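You operate a simulated robot arm through the tools that you are given. There is no shell and no other tool. Be economical: measure what you need, move in short steps, check, and stop when the job is done.

Carry out the task below with a simulated robot arm. There is one attempt and no reset: what you move stays moved.

## Task
Brush the open crumb tray clean and push it in.
Fine: mains locked off; try the outlet jog button first; put the orange brush back.
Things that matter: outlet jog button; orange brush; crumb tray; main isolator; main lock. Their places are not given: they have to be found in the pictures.

Only the result counts: the job must be done as asked and must still hold three seconds after the hand-in. Knocking over, shifting, dropping, spilling or breaking anything else fails it.

## Robot
A 6-joint arm with a two-finger parallel gripper, fixed in place. Base frame: the origin is at the foot of the arm, x ahead of it, y to its left, z up; the work surface is at about z = 0. Units: mm, rad, N and s.
With the tool pointing down near the work surface it reaches from about 140 to 580 mm from the base axis. Its first joint turns from -1.152 to 1.152 rad. Payload 2.1 kg.
Tool frame: the origin (TCP) lies between the finger pads and is the grasp point; the fingertips stand 30 mm ahead of it; z points along the fingers, y is the line along which they close. The gripper opens to 94 mm. The fingers are 28 mm wide and 10 mm thick; the gripper's body (50 by 96 mm) begins 55 mm behind the TCP.
Orientation is that of the tool frame in the base frame, as [roll, pitch, yaw] about the fixed x, y, z axes, in that order (R = Rz(yaw) Ry(pitch) Rx(roll)). With the fingers straight down and closing along the base's y, the tool's x points along the base's -x, its y along +y and its z along -z.

## Interface
- The arm moves only by the tool drive_tool. Its argument "increments" is a list of rows, each a list of 3 entries, a list of its own where there are three numbers: the shift along the base's x, y, z in mm, then the turn, a rotation vector about the base's x, y, z in rad, then the closure in counts, from 0 (fully open) to 255 (shut). In form: [[[x, y, z], [wx, wy, wz], fingers], ...]. A call has 1 to 20 rows; each row is the pose to reach, as a shift and turn from the pose commanded when the call began. Rows are played at 5 a second. More than 50 mm and 0.15 rad between two rows, or a gripper value outside its range, and nothing of the call is played. A pose out of reach is approached as far as the arm can. The call stops where the force on the tool passes 60 N (or 10 N more than at its start, if that is more) or the arm is blocked; 0.2 s more then pass. The fingers move at their own pace (about 72 mm/s each) and stop on an object; they squeeze with about 31 N. The grip force told is the motor's: it shows also when the fingers shut on nothing. Time passes only in rows, and 0.2 s behind the last, so rows that repeat a pose let the fingers close. The reply holds the time, the measured pose of the TCP, the force on the tool along the base axes, the opening and the grip force, in the units named above and with some noise.
- Cameras (640 x 400 px; columns grow to the right, rows downward): "scene" is fixed at [41.1, -359.5, 499.1]; the picture's right is [0.89, -0.46, 0.00], its down [-0.19, -0.37, -0.91] and it looks along [0.42, 0.81, -0.42] (base axes); focal length 287 px, centre (320, 200). "wrist" rides on the gripper at [-37, 0, -58] in the tool frame; the picture's right is [0.00, -1.00, 0.00], its down [0.97, 0.00, -0.24] and it looks along [0.24, 0.00, 0.97] (tool axes); focal length 218 px, centre (320, 200).
- camera(camera): a new picture of that camera. No time passes.
- measure_at(camera, pixels): for up to 12 pixels [column, row] of the newest picture of that camera ("zoom" is the newest enlarged one), the place [x, y, z] in the base frame of the surface seen there, good to about 2 mm. No time passes.
- close_up(camera, box): a new picture of the part [left, top, right, bottom] of that camera's present view, enlarged. No time passes.
- close_job(): hands the job in; it is judged then, once.

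Keep the steps short. Do not move on a guess: measure, check each grasp and each placing, and mend mistakes. In all there are 80 turns and 38 pictures (those below and enlarged ones count). Leave the gripper open and the arm clear of the work at the hand-in unless told otherwise, and finish with a single line.

The tools are called by a JSON object that holds its "name" and its "arguments". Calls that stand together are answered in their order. drive_tool: Moves the arm, as the interface text tells. Its arguments: {"type":"object","properties":{"increments":{"type":"array","items":{"type":"array"}}},"required":["increments"]} The other tools are called the same way: camera (camera) takes a picture; measure_at (camera, pixels) gives the place of the surface under pixels of a picture; close_up (camera, box) takes an enlarged picture of a part of a camera's view; close_job () hands the job in.

At the start:

```text
time: 0.0
tool_pos: [350.1, 125.6, 338.7]
tcp_rot: [-3.141, 0.0, 3.14]
force: [-0.3, -0.6, -0.4]
gripper_width: 93.9
gripper_force: 0.0
```

scene: 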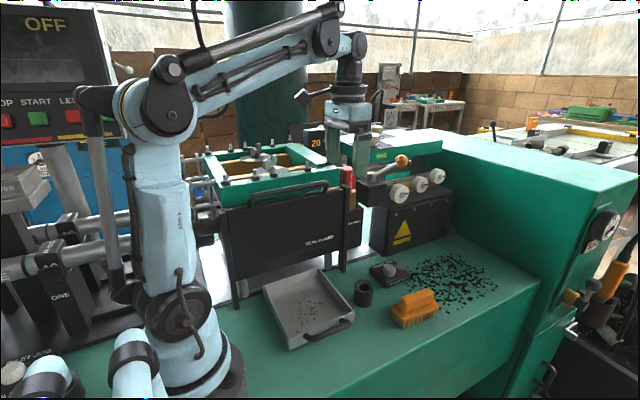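
wrist: 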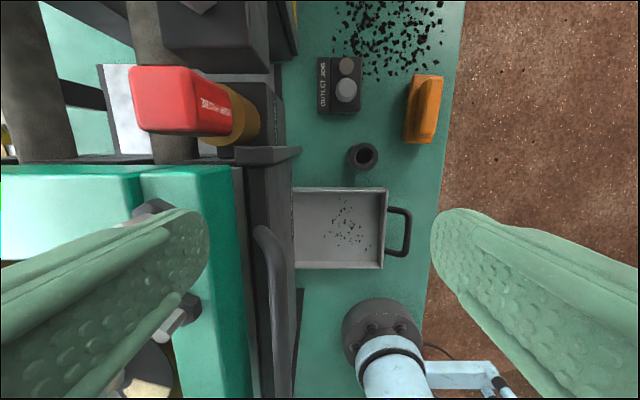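

I see the tray, brush, jog box near (385,270), and something isolator-like at the right (600,230) and (600,290). I'll take enlarged looks at these first.

{"name": "close_up", "arguments": {"camera": "scene", "box": [520, 190, 640, 390]}}

{"name": "close_up", "arguments": {"camera": "scene", "box": [240, 230, 500, 370]}}

{"name": "close_up", "arguments": {"camera": "scene", "box": [200, 110, 460, 270]}}

{"name": "close_up", "arguments": {"camera": "scene", "box": [0, 0, 160, 400]}}

```text
2.00 times, centred on (580, 290) of scene
```

zoom: 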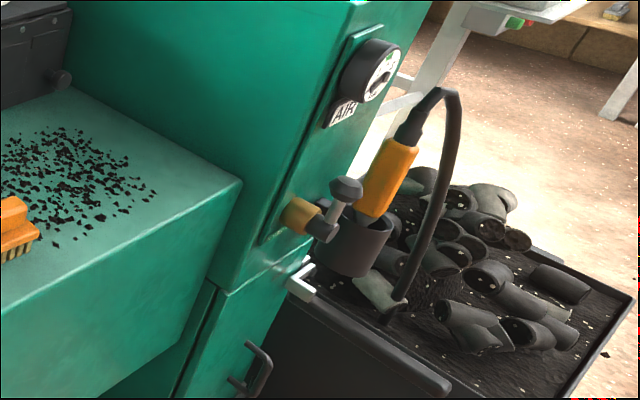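

```text
2.46 times, centred on (370, 300) of scene
```

zoom: 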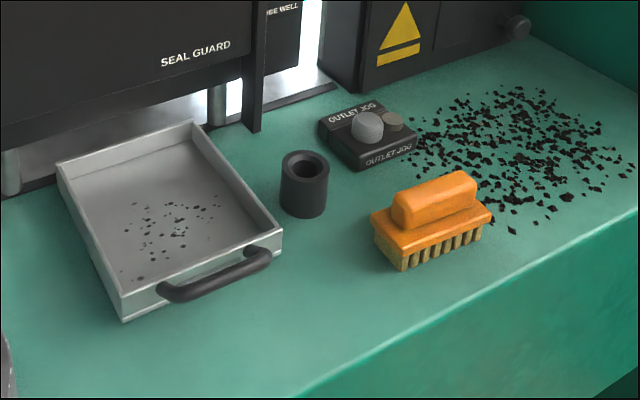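

```text
2.46 times, centred on (330, 190) of scene
```

zoom: 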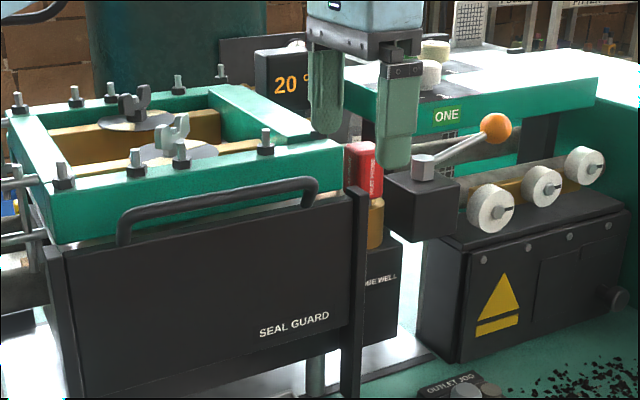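

```text
1.00 times, centred on (80, 200) of scene
```

zoom: 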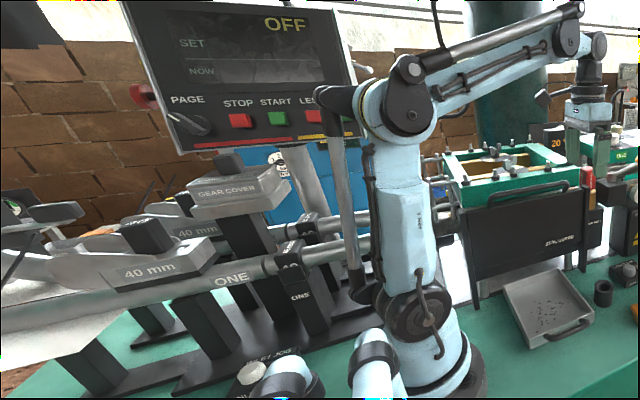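

Next I look for the main isolator: there is a blue cabinet with a white disc near (35,160), and the dial at (603,228). I'll enlarge both strongly.

{"name": "close_up", "arguments": {"camera": "scene", "box": [0, 130, 80, 180]}}

{"name": "close_up", "arguments": {"camera": "scene", "box": [555, 200, 640, 310]}}

{"name": "close_up", "arguments": {"camera": "scene", "box": [0, 330, 130, 400]}}

```text
8.00 times, centred on (40, 155) of scene
```

zoom: 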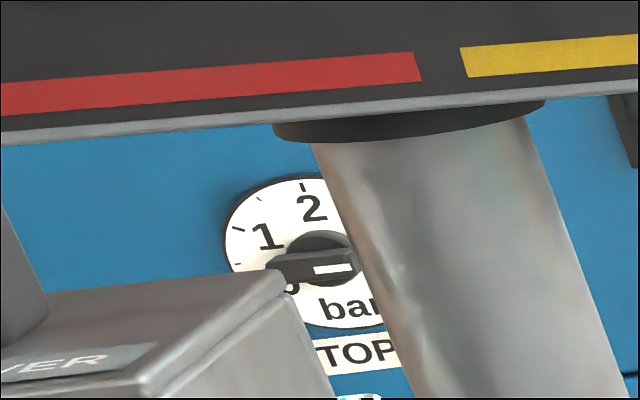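

```text
3.64 times, centred on (598, 255) of scene
```

zoom: 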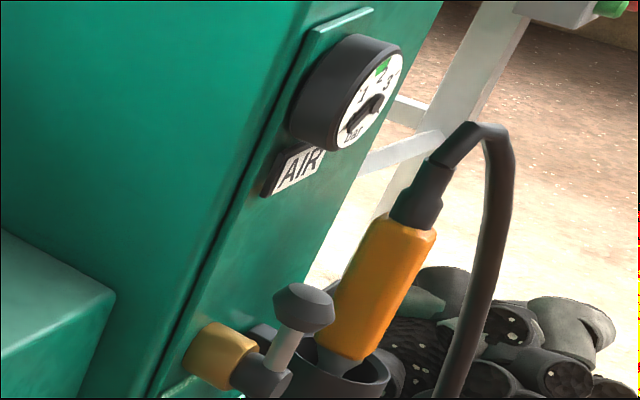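

```text
4.92 times, centred on (65, 365) of scene
```

zoom: 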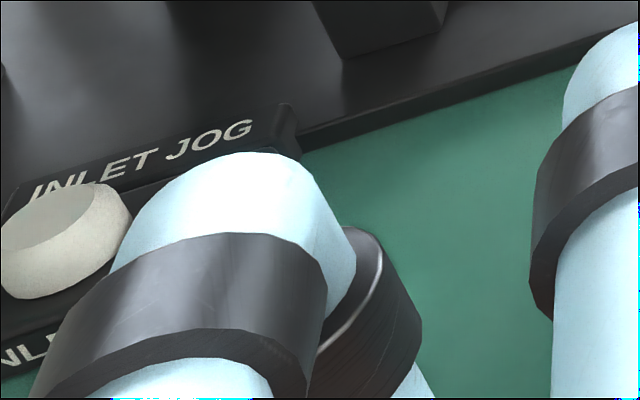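

No isolator yet. The red piece at wrist (180,100) carries text; I'll enlarge that, and measure the main items.

{"name": "close_up", "arguments": {"camera": "wrist", "box": [110, 40, 270, 160]}}

{"name": "close_up", "arguments": {"camera": "scene", "box": [330, 150, 400, 200]}}

{"name": "measure_at", "arguments": {"camera": "wrist", "pixels": [[345, 90], [346, 65], [425, 108], [410, 108], [435, 80], [362, 156], [340, 225], [385, 193], [383, 265], [410, 230], [400, 20], [180, 100]]}}

{"name": "measure_at", "arguments": {"camera": "scene", "pixels": [[390, 270], [400, 302], [430, 292], [415, 297], [395, 322], [438, 310], [362, 285], [310, 310], [290, 348], [353, 318], [330, 335], [450, 280]]}}

```text
3.33 times, centred on (190, 100) of wrist
```

zoom: 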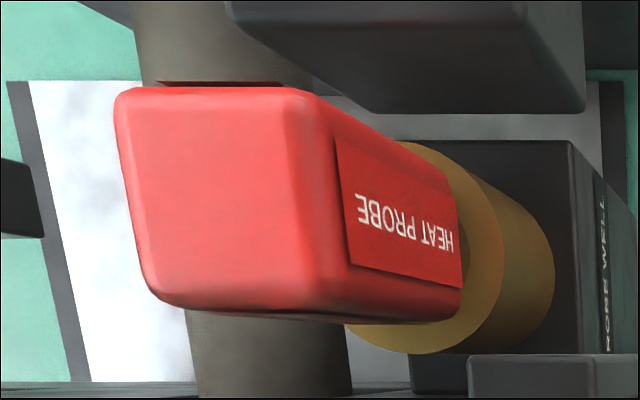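

```text
8.00 times, centred on (365, 175) of scene
```

zoom: 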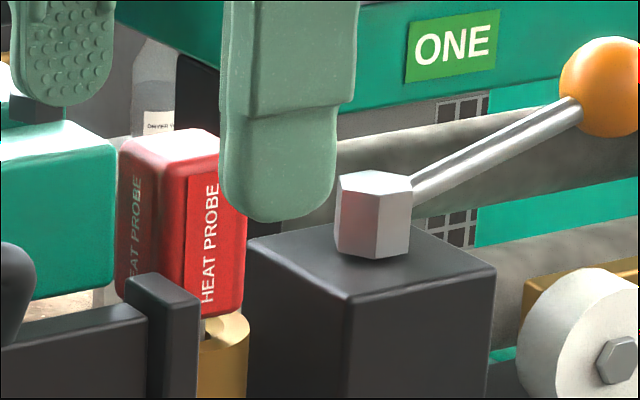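

```text
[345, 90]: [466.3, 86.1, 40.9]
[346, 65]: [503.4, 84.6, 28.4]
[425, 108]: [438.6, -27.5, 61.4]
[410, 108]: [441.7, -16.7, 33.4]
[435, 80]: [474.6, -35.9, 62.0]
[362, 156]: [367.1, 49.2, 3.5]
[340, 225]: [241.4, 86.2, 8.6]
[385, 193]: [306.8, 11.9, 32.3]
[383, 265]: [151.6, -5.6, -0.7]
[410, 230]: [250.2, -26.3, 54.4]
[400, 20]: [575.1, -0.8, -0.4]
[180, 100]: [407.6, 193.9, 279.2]
```

```text
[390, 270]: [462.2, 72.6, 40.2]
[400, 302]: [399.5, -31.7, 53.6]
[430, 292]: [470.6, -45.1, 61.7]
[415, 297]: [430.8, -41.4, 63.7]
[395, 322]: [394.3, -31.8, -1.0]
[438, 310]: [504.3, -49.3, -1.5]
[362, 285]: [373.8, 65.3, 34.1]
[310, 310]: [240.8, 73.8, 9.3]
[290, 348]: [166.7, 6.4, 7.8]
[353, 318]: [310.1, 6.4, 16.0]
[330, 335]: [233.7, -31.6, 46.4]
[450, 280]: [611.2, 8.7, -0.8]
```

The red thing is a heat probe, not a lock. I'll look in the background (390,75), at the right-hand bench and along the bench front.

{"name": "close_up", "arguments": {"camera": "scene", "box": [365, 55, 475, 125]}}

{"name": "close_up", "arguments": {"camera": "scene", "box": [470, 90, 640, 200]}}

```text
5.71 times, centred on (420, 90) of scene
```

zoom: 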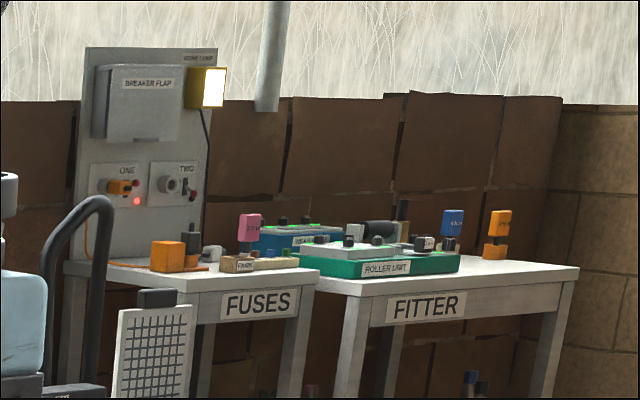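

```text
3.64 times, centred on (555, 145) of scene
```

zoom: 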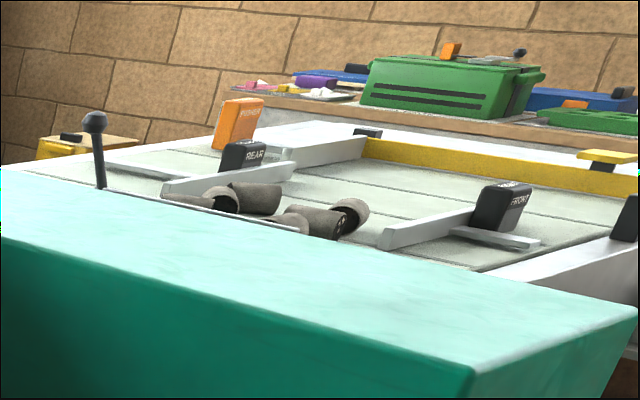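

No isolator so far. I'll raise the arm a little and tilt the wrist camera forward in steps to look around.

{"name": "drive_tool", "arguments": {"increments": [[[-10, -15, 10], [0, -0.14, 0], 0], [[-20, -30, 20], [0, -0.28, 0], 0], [[-30, -45, 30], [0, -0.42, 0], 0], [[-40, -60, 40], [0, -0.56, 0], 0], [[-50, -75, 50], [0, -0.7, 0], 0], [[-60, -90, 60], [0, -0.84, 0], 0], [[-70, -105, 60], [0, -0.98, 0], 0], [[-70, -120, 60], [0, -1.12, 0], 0]]}}

{"name": "camera", "arguments": {"camera": "wrist"}}

```text
time: 1.8
tool_pos: [294.9, 3.2, 405.6]
tcp_rot: [-3.141, 1.12, -3.14]
force: [0.1, -0.7, 0.4]
gripper_width: 94.0
gripper_force: 0.2
out of reach, approached as far as the arm can: row 8
```

```text
24 pictures are left
```

wrist: 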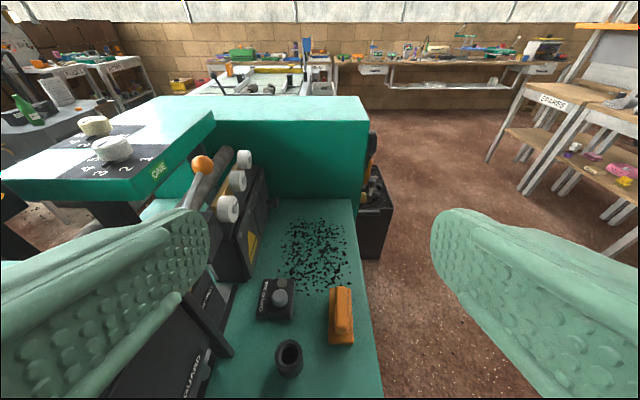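

Nothing ahead. Now I turn the view to the left (+y) while staying high.

{"name": "drive_tool", "arguments": {"increments": [[[-5, 10, 0], [0, 0, 0.14], 0], [[-10, 20, 0], [0, 0, 0.28], 0], [[-15, 30, 0], [0, 0, 0.42], 0], [[-20, 40, 0], [0, 0, 0.56], 0], [[-25, 50, 0], [0, 0, 0.7], 0], [[-30, 60, 0], [0, 0, 0.84], 0], [[-35, 70, 0], [0, 0, 0.98], 0], [[-40, 80, 0], [0, 0, 1.12], 0], [[-45, 90, 0], [0, 0, 1.26], 0], [[-50, 100, 0], [0, 0, 1.4], 0], [[-60, 110, 0], [0, 0, 1.54], 0]]}}

{"name": "camera", "arguments": {"camera": "wrist"}}

```text
time: 4.2
tool_pos: [232.9, 114.5, 407.3]
tcp_rot: [-3.138, 1.12, -1.598]
force: [-0.2, -0.4, -0.6]
gripper_width: 94.2
gripper_force: 0.1
out of reach, approached as far as the arm can: row 1
```

```text
23 pictures are left
```

wrist: 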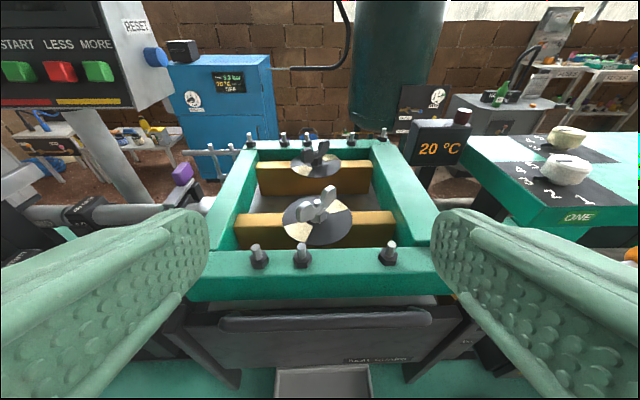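

{"name": "close_up", "arguments": {"camera": "wrist", "box": [380, 75, 480, 160]}}

{"name": "close_up", "arguments": {"camera": "wrist", "box": [100, 10, 280, 120]}}

```text
4.71 times, centred on (430, 118) of wrist
```

zoom: 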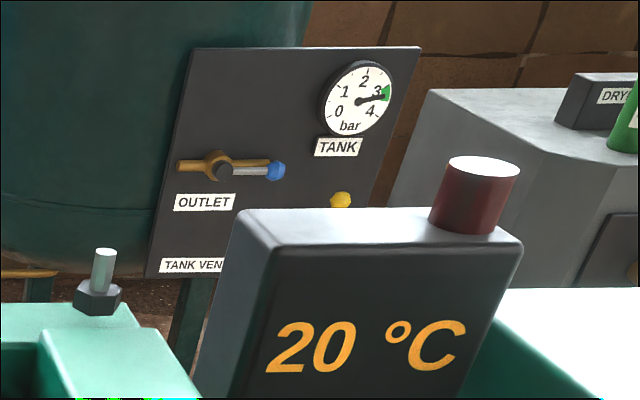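

```text
3.56 times, centred on (190, 65) of wrist
```

zoom: 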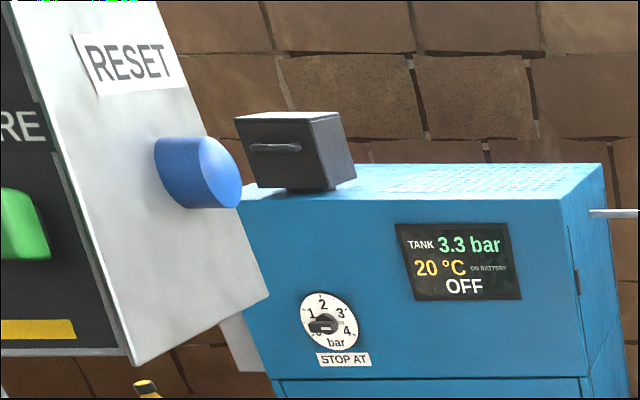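

Compressor panel says "OFF, on battery". Now further left, where the control pillar stands.

{"name": "drive_tool", "arguments": {"increments": [[[-10, 0, 5], [0, 0, 0.14], 0], [[-20, 0, 10], [0, 0, 0.28], 0], [[-30, 0, 15], [0, 0, 0.42], 0], [[-40, 0, 20], [0, 0, 0.56], 0], [[-50, 0, 20], [0, 0, 0.7], 0], [[-50, 0, 20], [0, 0, 0.84], 0], [[-50, 0, 20], [0, 0, 0.98], 0], [[-50, 0, 20], [0, 0, 1.1], 0]]}}

{"name": "camera", "arguments": {"camera": "wrist"}}

```text
time: 6.0
tool_pos: [124.6, 258.3, 433.3]
tcp_rot: [-3.123, 1.107, -0.502]
force: [-0.5, -0.4, 0.5]
gripper_width: 94.3
gripper_force: 0.1
out of reach, approached as far as the arm can: row 3, 4, 5, 6, 7, 8
```

```text
20 pictures are left
```

wrist: 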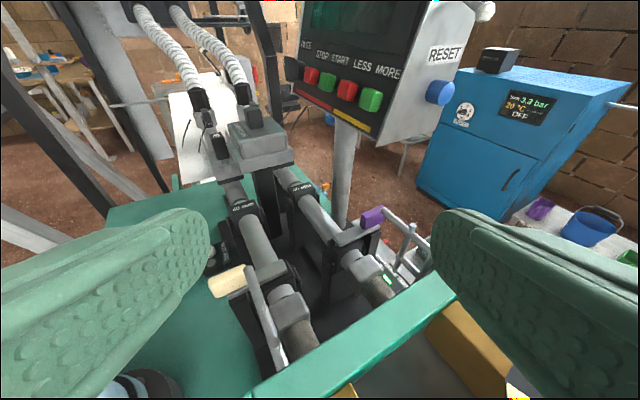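

{"name": "close_up", "arguments": {"camera": "wrist", "box": [140, 0, 320, 112]}}

```text
3.56 times, centred on (230, 56) of wrist
```

zoom: 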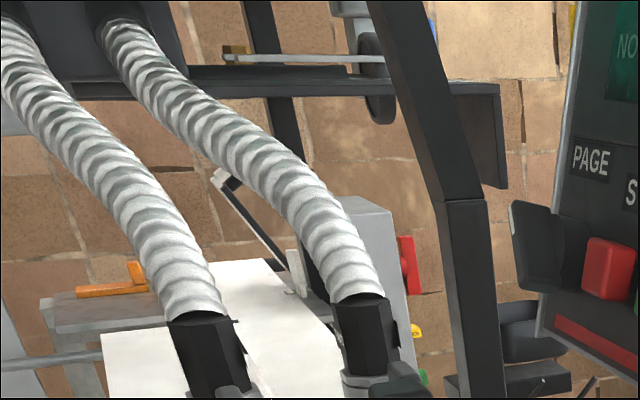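

A grey box with a red handle and something yellow shows edge-on at zoom (380,270). I'll measure it.

{"name": "measure_at", "arguments": {"camera": "zoom", "pixels": [[375, 230], [392, 215], [405, 265], [412, 270], [415, 330], [424, 377], [470, 300], [350, 205]]}}

```text
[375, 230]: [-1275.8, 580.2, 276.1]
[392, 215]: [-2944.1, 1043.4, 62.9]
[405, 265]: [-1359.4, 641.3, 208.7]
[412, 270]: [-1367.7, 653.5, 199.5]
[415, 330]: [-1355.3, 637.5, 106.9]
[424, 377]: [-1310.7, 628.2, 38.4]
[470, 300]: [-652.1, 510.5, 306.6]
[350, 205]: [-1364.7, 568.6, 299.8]
```

That is far off. Enlarged pictures reach past the frame's edge, so I'll use that to look beyond the scene picture's left, bottom and right.

{"name": "close_up", "arguments": {"camera": "scene", "box": [0, 0, 2, 400]}}

{"name": "close_up", "arguments": {"camera": "scene", "box": [0, 398, 640, 400]}}

```text
1.00 times, centred on (1, 200) of scene
```

zoom: 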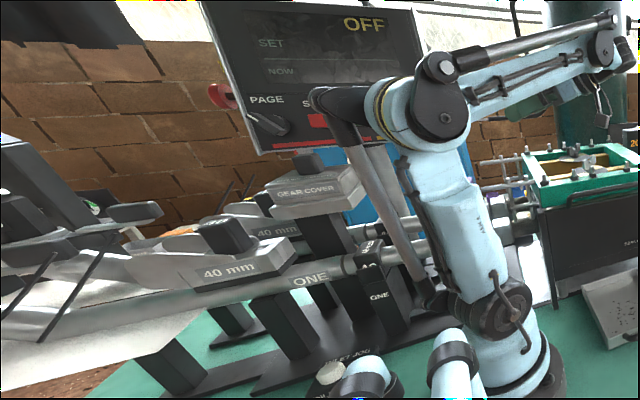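

```text
1.00 times, centred on (320, 399) of scene
```

zoom: 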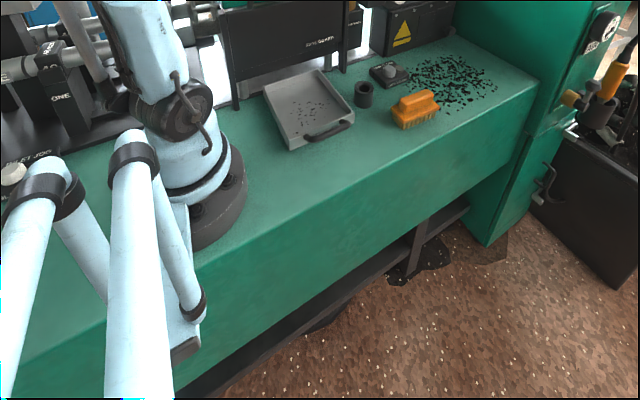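

{"name": "close_up", "arguments": {"camera": "wrist", "box": [220, 55, 300, 105]}}

```text
8.00 times, centred on (260, 80) of wrist
```

zoom: 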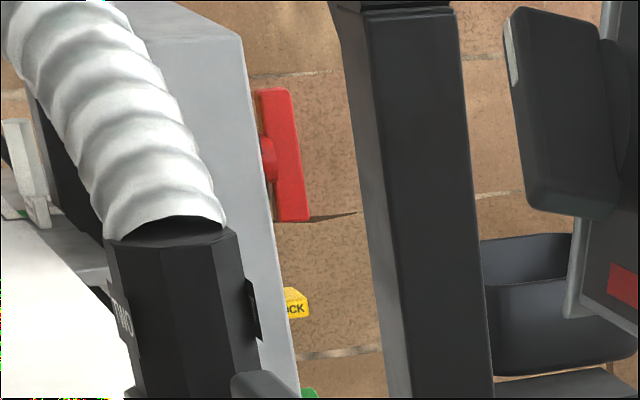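

The yellow tag reads "..OCK": this is the main isolator with the main lock. I'll extend the arm outward over the machine (all far below) for a better angle on it.

{"name": "drive_tool", "arguments": {"increments": [[[15, 35, 0], [0, 0, 0], 0], [[30, 70, 0], [0, 0, 0], 0], [[45, 105, 0], [0, 0, 0], 0], [[60, 140, 0], [0, 0, 0], 0], [[75, 175, 0], [0, 0, 0], 0], [[90, 210, 0], [0, 0, 0], 0], [[105, 245, 0], [0, 0, 0], 0]]}}

{"name": "camera", "arguments": {"camera": "wrist"}}

```text
time: 7.6
tool_pos: [199.4, 458.5, 400.7]
tcp_rot: [3.141, 1.12, -0.501]
force: [-0.4, 0.5, -0.6]
gripper_width: 94.1
gripper_force: 0.0
out of reach, approached as far as the arm can: row 6, 7
```

```text
15 pictures are left
```

wrist: 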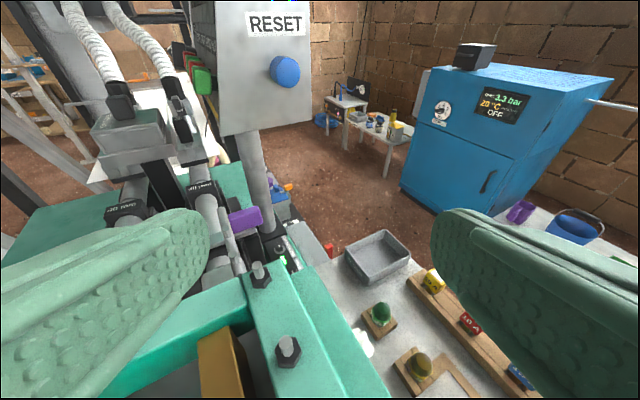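

The box is now hidden behind the screen. I'll measure the screen's bottom corners to find a clear line of sight.

{"name": "measure_at", "arguments": {"camera": "wrist", "pixels": [[222, 134], [310, 118], [195, 95], [285, 72], [290, 345], [260, 265], [255, 180], [85, 40]]}}

```text
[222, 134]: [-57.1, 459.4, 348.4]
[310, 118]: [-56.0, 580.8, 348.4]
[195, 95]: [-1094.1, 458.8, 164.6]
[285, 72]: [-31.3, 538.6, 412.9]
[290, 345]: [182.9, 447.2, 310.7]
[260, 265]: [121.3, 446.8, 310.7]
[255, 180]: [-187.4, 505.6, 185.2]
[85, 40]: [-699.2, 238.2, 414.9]
```

Line of sight should open if I shift about 38 mm toward -y.

{"name": "drive_tool", "arguments": {"increments": [[[-15, -48, 10], [0, 0, 0], 0], [[-15, -78, 10], [0, 0, 0], 0], [[-15, -78, 10], [0, 0, 0], 0]]}}

{"name": "close_up", "arguments": {"camera": "wrist", "box": [170, 50, 270, 112]}}

```text
refused: row 1 steps farther than a row can; nothing moved
```

```text
6.40 times, centred on (220, 81) of wrist
```

zoom: 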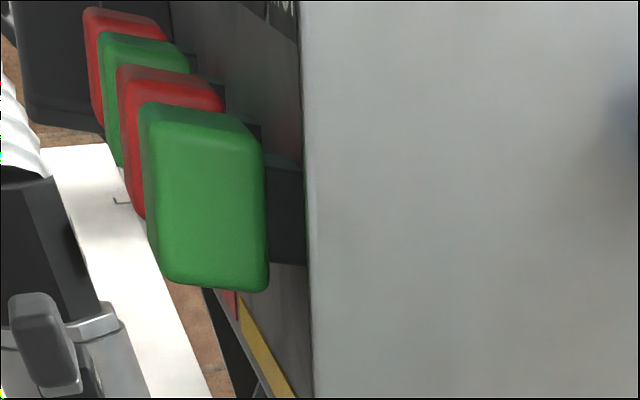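

The step was too long. I'll send a smaller one and read where it ends.

{"name": "drive_tool", "arguments": {"increments": [[[-5, -30, 5], [0, 0, 0], 0], [[-10, -60, 10], [0, 0, 0], 0], [[-10, -60, 10], [0, 0, 0], 0]]}}

```text
time: 8.2
tool_pos: [167.1, 393.1, 452.7]
tcp_rot: [3.141, 1.119, -0.477]
force: [1.3, 0.0, 0.9]
gripper_width: 94.1
gripper_force: 0.1
stopped in row 3: the arm was blocked; the commanded pose is now the measured one
```

{"name": "close_up", "arguments": {"camera": "wrist", "box": [203, 60, 283, 110]}}

```text
8.00 times, centred on (243, 85) of wrist
```

zoom: 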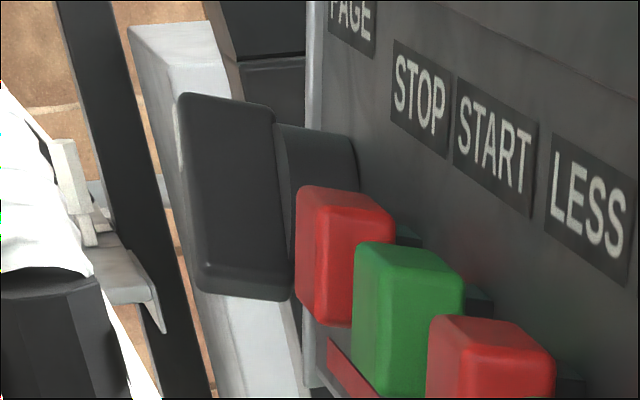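

The PAGE knob covers the handle. 28 mm back toward -y should put it between pole and knob.

{"name": "drive_tool", "arguments": {"increments": [[[0, -14, 0], [0, 0, 0], 0], [[0, -28, 0], [0, 0, 0], 0]]}}

{"name": "close_up", "arguments": {"camera": "wrist", "box": [203, 60, 283, 110]}}

```text
time: 8.8
tool_pos: [179.1, 372.4, 453.8]
tcp_rot: [3.141, 1.12, -0.481]
force: [-1.0, -0.2, 0.2]
gripper_width: 94.0
gripper_force: 0.0
out of reach, approached as far as the arm can: row 2
```

```text
8.00 times, centred on (243, 85) of wrist
```

zoom: 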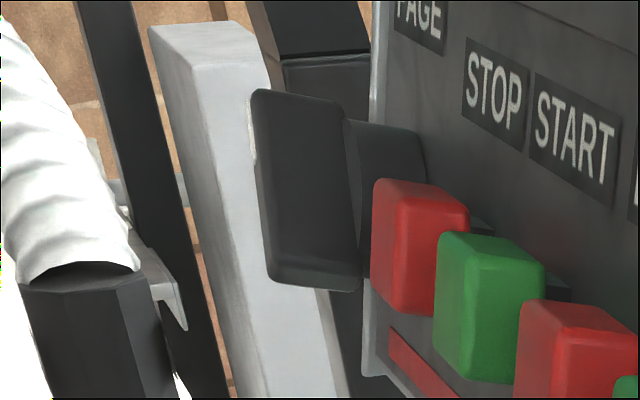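

{"name": "measure_at", "arguments": {"camera": "zoom", "pixels": [[200, 80], [260, 320], [235, 45], [310, 30], [345, 90], [345, 330], [100, 30], [150, 50], [195, 200], [300, 200]]}}

```text
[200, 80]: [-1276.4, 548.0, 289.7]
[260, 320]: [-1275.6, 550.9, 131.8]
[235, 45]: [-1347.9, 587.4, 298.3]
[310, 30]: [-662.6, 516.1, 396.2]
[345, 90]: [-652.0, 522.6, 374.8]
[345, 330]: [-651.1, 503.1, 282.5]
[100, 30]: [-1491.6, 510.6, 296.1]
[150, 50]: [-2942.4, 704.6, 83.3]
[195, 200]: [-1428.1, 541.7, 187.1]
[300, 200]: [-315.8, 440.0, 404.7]
```

The handle cannot be seen any better: the isolator is about 1.3 m off, well out of reach, and carries its red handle and yellow lock; machine display and compressor both read OFF / on battery. The jog trial will confirm that it's dead. I turn the arm back to the bench.

{"name": "drive_tool", "arguments": {"increments": [[[6, -17, -1], [0, 0, -0.14], 0], [[12, -34, -2], [0, 0, -0.28], 0], [[18, -51, -3], [0, 0, -0.42], 0], [[24, -68, -4], [0, 0, -0.56], 0], [[30, -85, -5], [0, 0, -0.7], 0], [[36, -102, -6], [0, 0, -0.84], 0], [[42, -119, -7], [0, 0, -0.98], 0], [[48, -136, -8], [0, 0, -1.12], 0], [[54, -153, -9], [0, 0, -1.26], 0], [[60, -170, -10], [0, 0, -1.4], 0], [[66, -187, -11], [0, 0, -1.54], 0], [[72, -204, -12], [0, 0, -1.68], 0], [[78, -221, -13], [0, 0, -1.82], 0], [[84, -238, -14], [0, 0, -1.96], 0], [[90, -255, -15], [0, 0, -2.1], 0], [[96, -272, -16], [0, 0, -2.24], 0], [[102, -289, -17], [0, 0, -2.38], 0], [[108, -306, -18], [0, 0, -2.52], 0], [[114, -323, -19], [0, 0, -2.66], 0]]}}

```text
time: 12.8
tool_pos: [289.3, 49.3, 435.5]
tcp_rot: [-3.14, 1.121, -3.138]
force: [0.1, -0.4, 0.3]
gripper_width: 94.2
gripper_force: 0.2
out of reach, approached as far as the arm can: row 1, 2, 3, 4, 5, 6, 7, 8, 9, 10, 11, 12
```

Now bring the tool upright above the jog box and brush.

{"name": "drive_tool", "arguments": {"increments": [[[15, -2, -10], [0, 0.14, 0], 0], [[30, -4, -20], [0, 0.28, 0], 0], [[45, -6, -30], [0, 0.42, 0], 0], [[60, -8, -40], [0, 0.56, 0], 0], [[80, -10, -60], [0, 0.7, 0], 0], [[100, -12, -80], [0, 0.84, 0], 0], [[120, -15, -110], [0, 0.98, 0], 0], [[140, -20, -140], [0, 1.121, 0], 0], [[140, -20, -140], [0, 1.121, 0], 0]]}}

{"name": "camera", "arguments": {"camera": "wrist"}}

```text
time: 14.8
tool_pos: [429.6, 29.5, 296.7]
tcp_rot: [3.138, -0.005, -3.139]
force: [0.2, -0.2, -0.1]
gripper_width: 93.9
gripper_force: 0.0
```

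```text
11 pictures are left
```

wrist: 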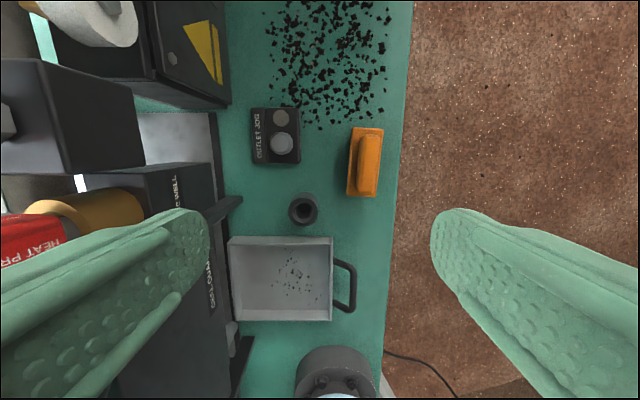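

Jog button big disc at (282,145), lamp (281,118), brush (365,160), tray (281,280). I measure them all.

{"name": "measure_at", "arguments": {"camera": "wrist", "pixels": [[282, 144], [275, 144], [289, 144], [282, 137], [282, 151], [281, 118], [254, 112], [299, 160], [228, 100], [200, 60], [232, 205], [210, 180]]}}

{"name": "measure_at", "arguments": {"camera": "wrist", "pixels": [[366, 160], [362, 190], [374, 136], [359, 160], [378, 165], [351, 130], [382, 130], [348, 194], [376, 196], [352, 165], [303, 211], [303, 190]]}}

{"name": "measure_at", "arguments": {"camera": "wrist", "pixels": [[230, 239], [332, 239], [331, 318], [234, 318], [236, 246], [325, 246], [324, 310], [240, 311], [351, 286], [336, 264], [281, 265], [312, 300]]}}

{"name": "close_up", "arguments": {"camera": "wrist", "box": [205, 220, 375, 330]}}

```text
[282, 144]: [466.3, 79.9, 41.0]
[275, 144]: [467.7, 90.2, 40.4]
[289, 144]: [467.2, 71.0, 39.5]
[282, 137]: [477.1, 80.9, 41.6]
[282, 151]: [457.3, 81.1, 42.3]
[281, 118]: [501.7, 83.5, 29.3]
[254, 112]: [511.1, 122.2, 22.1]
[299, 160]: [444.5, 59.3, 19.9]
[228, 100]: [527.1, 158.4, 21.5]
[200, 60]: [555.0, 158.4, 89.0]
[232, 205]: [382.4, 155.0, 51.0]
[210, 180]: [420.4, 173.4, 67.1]
```

```text
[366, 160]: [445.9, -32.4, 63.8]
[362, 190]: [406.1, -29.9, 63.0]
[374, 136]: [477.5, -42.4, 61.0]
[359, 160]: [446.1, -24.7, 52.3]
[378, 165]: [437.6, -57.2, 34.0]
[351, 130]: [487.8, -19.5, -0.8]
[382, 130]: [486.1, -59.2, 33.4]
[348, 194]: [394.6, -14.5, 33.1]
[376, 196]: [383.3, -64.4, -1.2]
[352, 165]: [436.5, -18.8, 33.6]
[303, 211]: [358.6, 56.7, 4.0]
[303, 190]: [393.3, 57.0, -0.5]
```

```text
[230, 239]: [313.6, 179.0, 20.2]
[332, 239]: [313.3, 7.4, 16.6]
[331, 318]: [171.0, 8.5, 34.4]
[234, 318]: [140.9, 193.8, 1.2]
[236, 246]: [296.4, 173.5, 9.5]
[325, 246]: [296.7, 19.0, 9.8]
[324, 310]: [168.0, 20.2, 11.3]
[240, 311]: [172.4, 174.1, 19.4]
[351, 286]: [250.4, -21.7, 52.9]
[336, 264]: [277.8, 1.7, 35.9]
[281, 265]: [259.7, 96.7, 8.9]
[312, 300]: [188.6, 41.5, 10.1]
```

```text
3.64 times, centred on (290, 275) of wrist
```

zoom: 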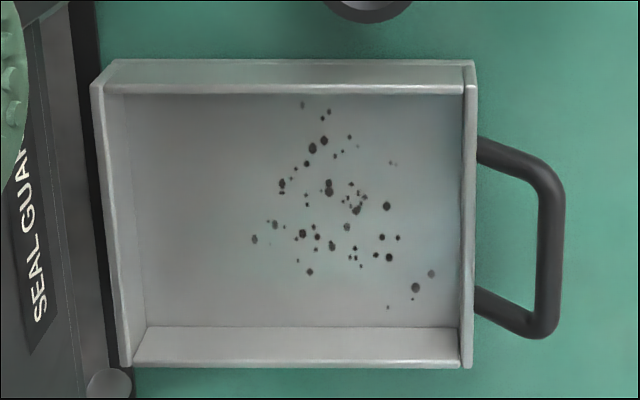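

Button top at (467,81,41). I close the fingers and come down above it, leaving about 15 mm.

{"name": "drive_tool", "arguments": {"increments": [[[13, 17, 0], [0, 0, 0], 255], [[26, 34, 0], [0, 0, 0], 255], [[37.4, 51.5, -20], [0, 0, 0], 255], [[37.4, 51.5, -65], [0, 0, 0], 255], [[37.4, 51.5, -110], [0, 0, 0], 255], [[37.4, 51.5, -155], [0, 0, 0], 255], [[37.4, 51.5, -195], [0, 0, 0], 255], [[37.4, 51.5, -208], [0, 0, 0], 255]]}}

```text
time: 16.6
tool_pos: [467.7, 79.2, 88.6]
tcp_rot: [3.138, -0.002, -3.139]
force: [-0.3, 0.5, 0.5]
gripper_width: 0.2
gripper_force: 31.3
```

Tip about 17 mm above the button. Pressing in 2 mm steps and reading the force.

{"name": "drive_tool", "arguments": {"increments": [[[0, 1, -8], [0, 0, 0], 255], [[0, 1, -14], [0, 0, 0], 255], [[0, 1, -17], [0, 0, 0], 255], [[0, 1, -19], [0, 0, 0], 255], [[0, 1, -20.5], [0, 0, 0], 255]]}}

```text
time: 17.8
tool_pos: [468.4, 81.5, 68.2]
tcp_rot: [3.138, 0.001, -3.14]
force: [1.3, -0.3, 1.0]
gripper_width: 0.2
gripper_force: 30.9
```

{"name": "drive_tool", "arguments": {"increments": [[[0, 0, -1], [0, 0, 0], 255], [[0, 0, -2], [0, 0, 0], 255], [[0, 0, -3], [0, 0, 0], 255], [[0, 0, -3], [0, 0, 0], 255]]}}

```text
time: 18.8
tool_pos: [466.9, 81.5, 66.5]
tcp_rot: [3.14, -0.001, -3.138]
force: [-1.5, 0.3, 3.5]
gripper_width: 0.0
gripper_force: 31.3
```

Contact: 3.5 N. A little further to travel the button, and hold.

{"name": "drive_tool", "arguments": {"increments": [[[0, 0, -1.5], [0, 0, 0], 255], [[0, 0, -3], [0, 0, 0], 255], [[0, 0, -4], [0, 0, 0], 255], [[0, 0, -4], [0, 0, 0], 255]]}}

{"name": "camera", "arguments": {"camera": "scene"}}

```text
time: 19.8
tool_pos: [468.6, 82.1, 60.6]
tcp_rot: [3.141, -0.003, -3.141]
force: [-5.5, -4.9, 29.4]
gripper_width: 0.0
gripper_force: 31.6
```

```text
9 pictures are left
```

scene: 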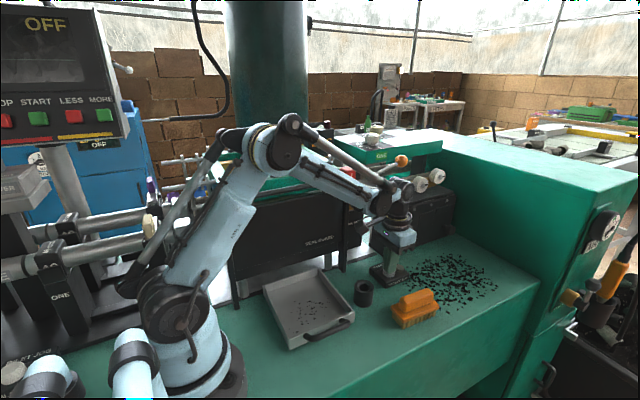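

Button fully pressed (29 N, about 10 mm travel); the panel still reads OFF and nothing moved: dead. I release, rise and go above the brush, opening the fingers.

{"name": "drive_tool", "arguments": {"increments": [[[0, 0, 10], [0, 0, 0], 255], [[0, 0, 40], [0, 0, 0], 255], [[0, 0, 80], [0, 0, 0], 255], [[0, -35, 110], [0, 0, 0], 120], [[-10, -75, 120], [0, 0, 0], 0], [[-25, -115, 120], [0, 0, 0], 0], [[-25, -115, 120], [0, 0, 0], 0]]}}

{"name": "camera", "arguments": {"camera": "wrist"}}

```text
time: 21.4
tool_pos: [442.4, -32.3, 182.0]
tcp_rot: [3.138, -0.002, -3.141]
force: [0.0, 0.0, 0.2]
gripper_width: 93.9
gripper_force: 0.1
```

```text
8 pictures are left
```

wrist: 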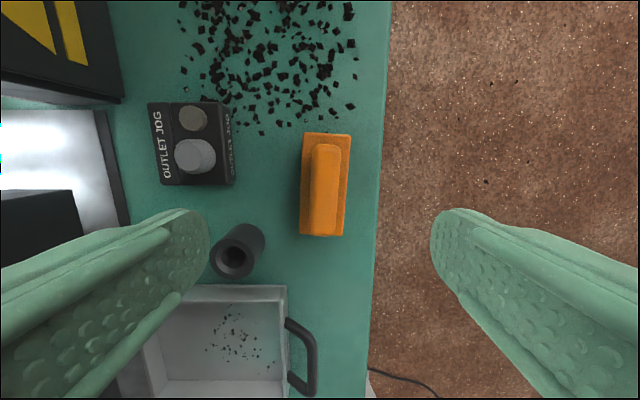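

Brush block corners at (304,133),(350,135),(343,237),(299,234); handle around (325,188). Measuring.

{"name": "measure_at", "arguments": {"camera": "wrist", "pixels": [[305, 136], [348, 138], [342, 233], [301, 232], [326, 188], [317, 150], [337, 152], [310, 222], [333, 224], [313, 188], [337, 188], [325, 232]]}}

```text
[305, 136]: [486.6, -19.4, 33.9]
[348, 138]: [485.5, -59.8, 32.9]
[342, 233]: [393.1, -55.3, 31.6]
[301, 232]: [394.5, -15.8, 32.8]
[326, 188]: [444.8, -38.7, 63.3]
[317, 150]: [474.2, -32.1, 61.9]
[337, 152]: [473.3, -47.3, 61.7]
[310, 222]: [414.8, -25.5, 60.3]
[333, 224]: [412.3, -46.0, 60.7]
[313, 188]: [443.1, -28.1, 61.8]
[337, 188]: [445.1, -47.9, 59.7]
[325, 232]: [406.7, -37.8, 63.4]
```

Brush centre (440,-37.6), turned about -0.045 rad; handle z 34–63. I turn the gripper to match, go down to TCP z 67 and close.

{"name": "drive_tool", "arguments": {"increments": [[[-2.4, -5.4, -30], [0, 0, -0.045], 0], [[-2.4, -5.4, -70], [0, 0, -0.045], 0], [[-2.4, -5.4, -100], [0, 0, -0.045], 0], [[-2.4, -5.4, -115], [0, 0, -0.045], 0], [[-2.4, -5.4, -115], [0, 0, -0.045], 0]]}}

```text
time: 22.6
tool_pos: [439.4, -37.1, 66.0]
tcp_rot: [3.137, -0.001, 3.099]
force: [0.0, 0.0, 0.7]
gripper_width: 93.9
gripper_force: 0.1
```

{"name": "drive_tool", "arguments": {"increments": [[[0, 0, 0.5], [0, 0, 0], 140], [[0, 0, 0.5], [0, 0, 0], 200], [[0, 0, 0.5], [0, 0, 0], 255], [[0, 0, 0.5], [0, 0, 0], 255], [[0, 0, 0.5], [0, 0, 0], 255]]}}

```text
time: 23.8
tool_pos: [439.6, -36.5, 66.0]
tcp_rot: [3.138, 0.0, 3.097]
force: [-0.5, 1.1, -0.1]
gripper_width: 27.5
gripper_force: 30.9
```

Handle held (27.5 mm). I lift it straight up and meanwhile measure the guard panel, to know how close to the tray's back I can go.

{"name": "drive_tool", "arguments": {"increments": [[[0, 0, 20], [0, 0, 0], 255], [[0, 0, 50], [0, 0, 0], 255], [[0, 0, 90], [0, 0, 0], 255], [[0, 0, 90], [0, 0, 0], 255]]}}

{"name": "measure_at", "arguments": {"camera": "scene", "pixels": [[290, 240], [290, 268], [260, 282], [240, 300], [343, 268], [325, 215], [238, 270], [318, 268], [265, 290], [300, 285], [300, 268], [280, 277]]}}

```text
time: 24.8
tool_pos: [439.5, -40.1, 155.9]
tcp_rot: [3.138, 0.0, 3.099]
force: [-0.1, -0.2, -0.6]
gripper_width: 27.2
gripper_force: 30.5
```

```text
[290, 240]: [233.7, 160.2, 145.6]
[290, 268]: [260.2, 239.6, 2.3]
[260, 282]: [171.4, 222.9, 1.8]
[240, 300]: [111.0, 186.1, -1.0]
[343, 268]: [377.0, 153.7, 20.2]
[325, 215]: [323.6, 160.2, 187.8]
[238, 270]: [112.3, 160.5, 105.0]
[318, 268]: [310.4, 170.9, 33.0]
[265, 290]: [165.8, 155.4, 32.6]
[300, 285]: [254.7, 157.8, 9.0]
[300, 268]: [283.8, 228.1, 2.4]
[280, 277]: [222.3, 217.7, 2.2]
```

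Guard face is at y = 160, so I'll turn the brush to lie along y (long side across the crumbs, y 20–115) and sweep in x; the hand then stays clear. Moving above the tray while turning.

{"name": "drive_tool", "arguments": {"increments": [[[-18, 9, 0], [0, 0, -0.139], 255], [[-36, 18, 0], [0, 0, -0.278], 255], [[-54, 28, 0], [0, 0, -0.416], 255], [[-72, 37, 0], [0, 0, -0.555], 255], [[-90, 47, 0], [0, 0, -0.694], 255], [[-109, 56, 0], [0, 0, -0.832], 255], [[-127, 66, 0], [0, 0, -0.971], 255], [[-145, 75, 0], [0, 0, -1.11], 255], [[-163, 85, 0], [0, 0, -1.25], 255], [[-181, 95, 0], [0, 0, -1.388], 255], [[-200, 104, 0], [0, 0, -1.527], 255], [[-200, 104, 0], [0, 0, -1.527], 255]]}}

{"name": "camera", "arguments": {"camera": "wrist"}}

```text
time: 27.0
tool_pos: [262.9, 46.4, 154.9]
tcp_rot: [3.139, 0.018, 1.735]
force: [-1.6, -4.7, -9.0]
gripper_width: 27.3
gripper_force: 31.2
stopped in row 10: the force on the tool passed its limit (the readings are from after the stop); the commanded pose is now the measured one
```

```text
7 pictures are left
```

wrist: 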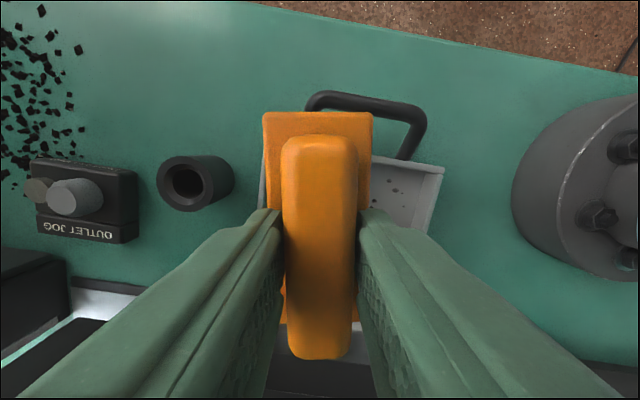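

The move stopped on a force at (263,46,155). I look from the scene camera to see what touches.

{"name": "close_up", "arguments": {"camera": "scene", "box": [180, 120, 420, 350]}}

```text
1.74 times, centred on (300, 235) of scene
```

zoom: 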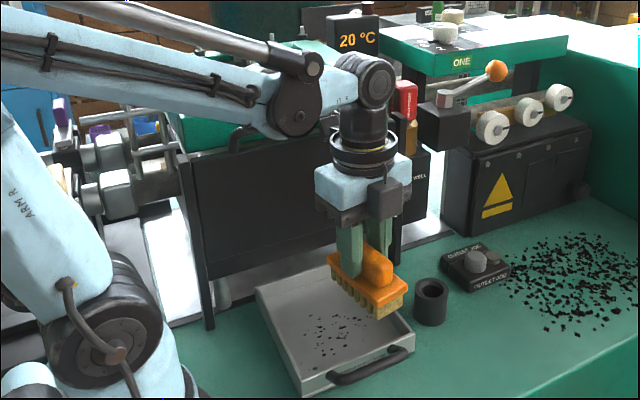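

{"name": "measure_at", "arguments": {"camera": "zoom", "pixels": [[300, 112], [325, 125], [375, 80], [235, 140], [330, 125], [245, 128], [190, 90], [100, 60], [362, 165], [340, 185], [265, 100], [318, 180]]}}

```text
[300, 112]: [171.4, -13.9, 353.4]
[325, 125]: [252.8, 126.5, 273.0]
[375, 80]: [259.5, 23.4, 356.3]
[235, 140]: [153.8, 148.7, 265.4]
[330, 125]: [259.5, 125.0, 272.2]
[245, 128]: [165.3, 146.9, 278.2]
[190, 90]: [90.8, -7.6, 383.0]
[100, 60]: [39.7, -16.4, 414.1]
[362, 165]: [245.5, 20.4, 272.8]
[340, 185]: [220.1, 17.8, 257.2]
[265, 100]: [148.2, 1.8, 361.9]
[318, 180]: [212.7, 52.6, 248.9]
```

{"name": "measure_at", "arguments": {"camera": "wrist", "pixels": [[320, 345], [320, 357], [318, 145], [318, 118], [355, 340], [400, 390], [360, 385], [100, 280], [60, 320], [40, 260], [285, 320], [450, 375]]}}

```text
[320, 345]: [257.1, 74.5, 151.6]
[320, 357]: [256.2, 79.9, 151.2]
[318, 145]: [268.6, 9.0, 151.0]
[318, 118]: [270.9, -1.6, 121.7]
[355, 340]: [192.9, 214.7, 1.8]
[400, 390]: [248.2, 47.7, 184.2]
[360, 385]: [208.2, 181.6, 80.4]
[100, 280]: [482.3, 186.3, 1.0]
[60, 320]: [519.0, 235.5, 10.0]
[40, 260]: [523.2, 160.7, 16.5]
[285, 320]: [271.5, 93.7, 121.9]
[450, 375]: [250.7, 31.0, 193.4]
```

Nothing at brush level touches. A part projecting from the wrist on the tool's +x side (seen at about z 273, y 125) meets the guard's carry handle. I back off and turn the other way round, so it points to -y.

{"name": "drive_tool", "arguments": {"increments": [[[10, -15, 0], [0, 0, 0], 255], [[25, -35, 0], [0, 0, 0], 255], [[40, -60, 0], [0, 0, 0], 255], [[40, -60, 0], [0, 0, 0], 255]]}}

```text
time: 28.0
tool_pos: [304.1, -12.7, 155.6]
tcp_rot: [3.139, 0.016, 1.736]
force: [0.6, -0.1, -0.5]
gripper_width: 27.4
gripper_force: 30.6
```

Clear and force-free. I remove the small tilt (0.016 rad), then turn.

{"name": "drive_tool", "arguments": {"increments": [[[0, 0, 0], [0.016, 0, 0], 255], [[0, 0, 0], [0.016, 0, 0], 255]]}}

{"name": "drive_tool", "arguments": {"increments": [[[0, 0, 0], [0, 0, 0.148], 255], [[0, 0, 0], [0, 0, 0.296], 255], [[0, 0, 0], [0, 0, 0.444], 255], [[0, 0, 0], [0, 0, 0.592], 255], [[0, 0, 0], [0, 0, 0.74], 255], [[0, 0, 0], [0, 0, 0.888], 255], [[0, 0, 0], [0, 0, 1.036], 255], [[0, 0, 0], [0, 0, 1.184], 255], [[0, 0, 0], [0, 0, 1.332], 255], [[0, 0, 0], [0, 0, 1.48], 255], [[0, 0, 0], [0, 0, 1.628], 255], [[0, 0, 0], [0, 0, 1.776], 255], [[0, 0, 0], [0, 0, 1.924], 255], [[0, 0, 0], [0, 0, 2.072], 255], [[0, 0, 0], [0, 0, 2.22], 255], [[0, 0, 0], [0, 0, 2.368], 255], [[0, 0, 0], [0, 0, 2.516], 255], [[0, 0, 0], [0, 0, 2.664], 255], [[0, 0, 0], [0, 0, 2.812], 255], [[0, 0, 0], [0, 0, 2.96], 255]]}}

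```text
time: 28.6
tool_pos: [302.7, -12.2, 156.2]
tcp_rot: [3.136, -0.001, 1.734]
force: [-1.2, -0.1, -1.1]
gripper_width: 22.8
gripper_force: 31.2
```

```text
time: 32.8
tool_pos: [303.3, -12.2, 154.7]
tcp_rot: [3.138, -0.001, -1.586]
force: [0.3, 0.1, -0.7]
gripper_width: 23.4
gripper_force: 31.5
```

Opening fell from 27.4 to 23 mm: the brush may have slipped. I check with the wrist camera.

{"name": "camera", "arguments": {"camera": "wrist"}}

```text
5 pictures are left
```

wrist: 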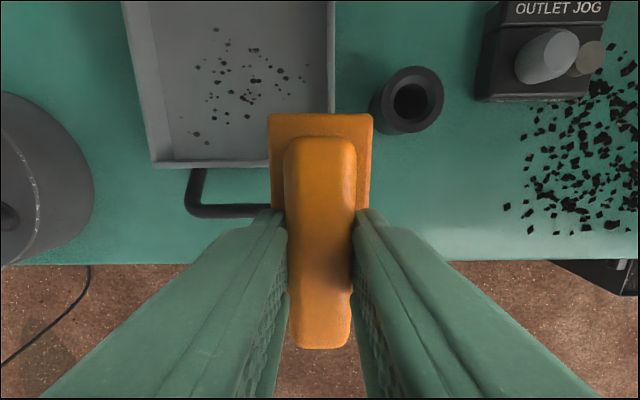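

{"name": "measure_at", "arguments": {"camera": "wrist", "pixels": [[320, 340], [320, 145], [275, 120], [367, 120], [270, 180], [365, 190], [300, 150], [340, 150], [345, 300], [300, 300], [320, 200], [320, 250]]}}

```text
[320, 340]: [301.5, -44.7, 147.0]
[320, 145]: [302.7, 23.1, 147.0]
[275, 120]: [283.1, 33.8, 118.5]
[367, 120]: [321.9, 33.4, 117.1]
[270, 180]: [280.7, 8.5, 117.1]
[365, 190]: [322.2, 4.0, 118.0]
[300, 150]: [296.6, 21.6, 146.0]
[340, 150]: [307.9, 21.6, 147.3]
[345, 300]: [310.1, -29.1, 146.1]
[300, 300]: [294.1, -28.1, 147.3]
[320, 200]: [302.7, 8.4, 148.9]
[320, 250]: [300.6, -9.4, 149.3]
```

The brush slid about 4 mm down in the fingers (handle tapers), still level. I'll carry it gently over the tray, set it down on the tray floor and re-grip deeper there.

{"name": "drive_tool", "arguments": {"increments": [[[-10, 12, 0], [0, 0, 0.015], 255], [[-20, 25, 0], [0, 0, 0.015], 255], [[-32, 38, 0], [0, 0, 0.015], 255], [[-43, 51, 0], [0, 0, 0.015], 255], [[-54, 64, 0], [0, 0, 0.015], 255], [[-63, 76, 0], [0, 0, 0.015], 255], [[-63, 76, 0], [0, 0, 0.015], 255]]}}

```text
time: 34.4
tool_pos: [239.5, 62.9, 156.0]
tcp_rot: [3.137, 0.0, -1.572]
force: [-0.2, -0.3, -0.7]
gripper_width: 23.2
gripper_force: 31.1
```

Now down into the tray, slowly near the floor (contact expected around TCP z 79–80).

{"name": "drive_tool", "arguments": {"increments": [[[0, 0, -25], [0, 0, 0], 255], [[0, 0, -50], [0, 0, 0], 255], [[0, 0, -65], [0, 0, 0], 255], [[0, 0, -71], [0, 0, 0], 255], [[0, 0, -74], [0, 0, 0], 255], [[0, 0, -76], [0, 0, 0], 255], [[0, 0, -76], [0, 0, 0], 255]]}}

```text
time: 35.2
tool_pos: [242.5, 62.8, 100.2]
tcp_rot: [3.131, 0.002, -1.571]
force: [-1.2, 4.5, 8.6]
gripper_width: 23.6
gripper_force: 31.1
stopped in row 3: the force on the tool passed its limit (the readings are from after the stop); the commanded pose is now the measured one
```

Stopped about 25 mm too high; bristles may be sitting on the front wall. I look before anything else.

{"name": "close_up", "arguments": {"camera": "scene", "box": [200, 170, 400, 360]}}

```text
2.11 times, centred on (300, 265) of scene
```

zoom: 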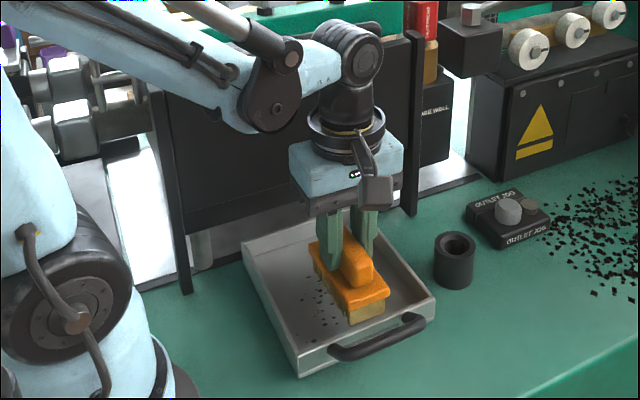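

{"name": "measure_at", "arguments": {"camera": "zoom", "pixels": [[368, 293], [345, 305], [386, 293], [360, 265], [365, 316], [352, 322], [384, 310], [398, 330], [432, 295], [300, 365], [375, 195], [340, 235]]}}

```text
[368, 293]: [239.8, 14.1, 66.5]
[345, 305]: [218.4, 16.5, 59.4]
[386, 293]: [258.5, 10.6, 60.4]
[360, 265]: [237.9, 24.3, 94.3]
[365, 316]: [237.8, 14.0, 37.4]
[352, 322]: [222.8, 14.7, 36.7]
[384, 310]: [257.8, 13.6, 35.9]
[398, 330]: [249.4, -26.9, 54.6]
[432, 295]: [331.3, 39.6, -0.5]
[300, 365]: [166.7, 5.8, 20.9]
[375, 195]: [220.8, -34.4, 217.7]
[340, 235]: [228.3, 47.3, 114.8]
```

The brush's front end is at y ≈ 12, bristles on the front wall top. I rise 20 mm, shift +8 mm in y and come down again.

{"name": "drive_tool", "arguments": {"increments": [[[-1, 0, 10], [0, 0, 0], 255], [[-2, 0, 20], [0, 0, 0], 255], [[-2, 8, 20], [0, 0, 0], 255], [[-2, 8, 0], [0, 0, 0], 255], [[-2, 8, -8], [0, 0, 0], 255], [[-2, 8, -14], [0, 0, 0], 255], [[-2, 8, -17], [0, 0, 0], 255], [[-2, 8, -17], [0, 0, 0], 255]]}}

```text
time: 37.0
tool_pos: [239.5, 70.9, 83.9]
tcp_rot: [3.134, 0.001, -1.572]
force: [-0.2, -0.3, -0.6]
gripper_width: 23.4
gripper_force: 30.5
```

Inside the tray now, free of force. Further down to the floor in small steps.

{"name": "drive_tool", "arguments": {"increments": [[[0, 0, -2], [0, 0, 0], 255], [[0, 0, -4], [0, 0, 0], 255], [[0, 0, -5], [0, 0, 0], 255], [[0, 0, -5], [0, 0, 0], 255]]}}

```text
time: 38.0
tool_pos: [239.5, 70.5, 78.7]
tcp_rot: [3.134, 0.001, -1.572]
force: [-2.9, 0.0, 14.1]
gripper_width: 23.4
gripper_force: 31.3
```

On the floor (14 N). Release, go 3.5 mm lower, re-grip.

{"name": "drive_tool", "arguments": {"increments": [[[0, 0, 0.5], [0, 0, 0], 120], [[0, 0, 0.5], [0, 0, 0], 120], [[0, 0, -1.5], [0, 0, 0], 120], [[0, 0, -3], [0, 0, 0], 120], [[0, 0, -3], [0, 0, 0], 200], [[0, 0, -3], [0, 0, 0], 255], [[0, 0, -3], [0, 0, 0], 255], [[0, 0, -3], [0, 0, 0], 255]]}}

```text
time: 39.8
tool_pos: [240.1, 70.2, 75.3]
tcp_rot: [3.133, 0.002, -1.572]
force: [-0.1, 0.2, 0.0]
gripper_width: 27.8
gripper_force: 30.8
```

Firm grip again (27.8 mm). First sweep: light press, along x between 197 and 281.

{"name": "drive_tool", "arguments": {"increments": [[[0, 0, -1], [0, 0, 0], 255], [[10, 0, -1], [0, 0, 0], 255], [[20, 0, -1], [0, 0, 0], 255], [[30, 0, -1], [0, 0, 0], 255], [[40, 0, -1], [0, 0, 0], 255], [[30, 0, -1], [0, 0, 0], 255], [[20, 0, -1], [0, 0, 0], 255], [[10, 0, -1], [0, 0, 0], 255], [[0, 0, -1], [0, 0, 0], 255], [[-10, 0, -1], [0, 0, 0], 255], [[-20, 0, -1], [0, 0, 0], 255], [[-30, 0, -1], [0, 0, 0], 255], [[-40, 0, -1], [0, 0, 0], 255], [[-43, 0, -1], [0, 0, 0], 255]]}}

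```text
time: 42.8
tool_pos: [197.8, 72.5, 74.9]
tcp_rot: [3.134, 0.002, -1.573]
force: [0.1, 0.5, -0.5]
gripper_width: 27.7
gripper_force: 30.8
```

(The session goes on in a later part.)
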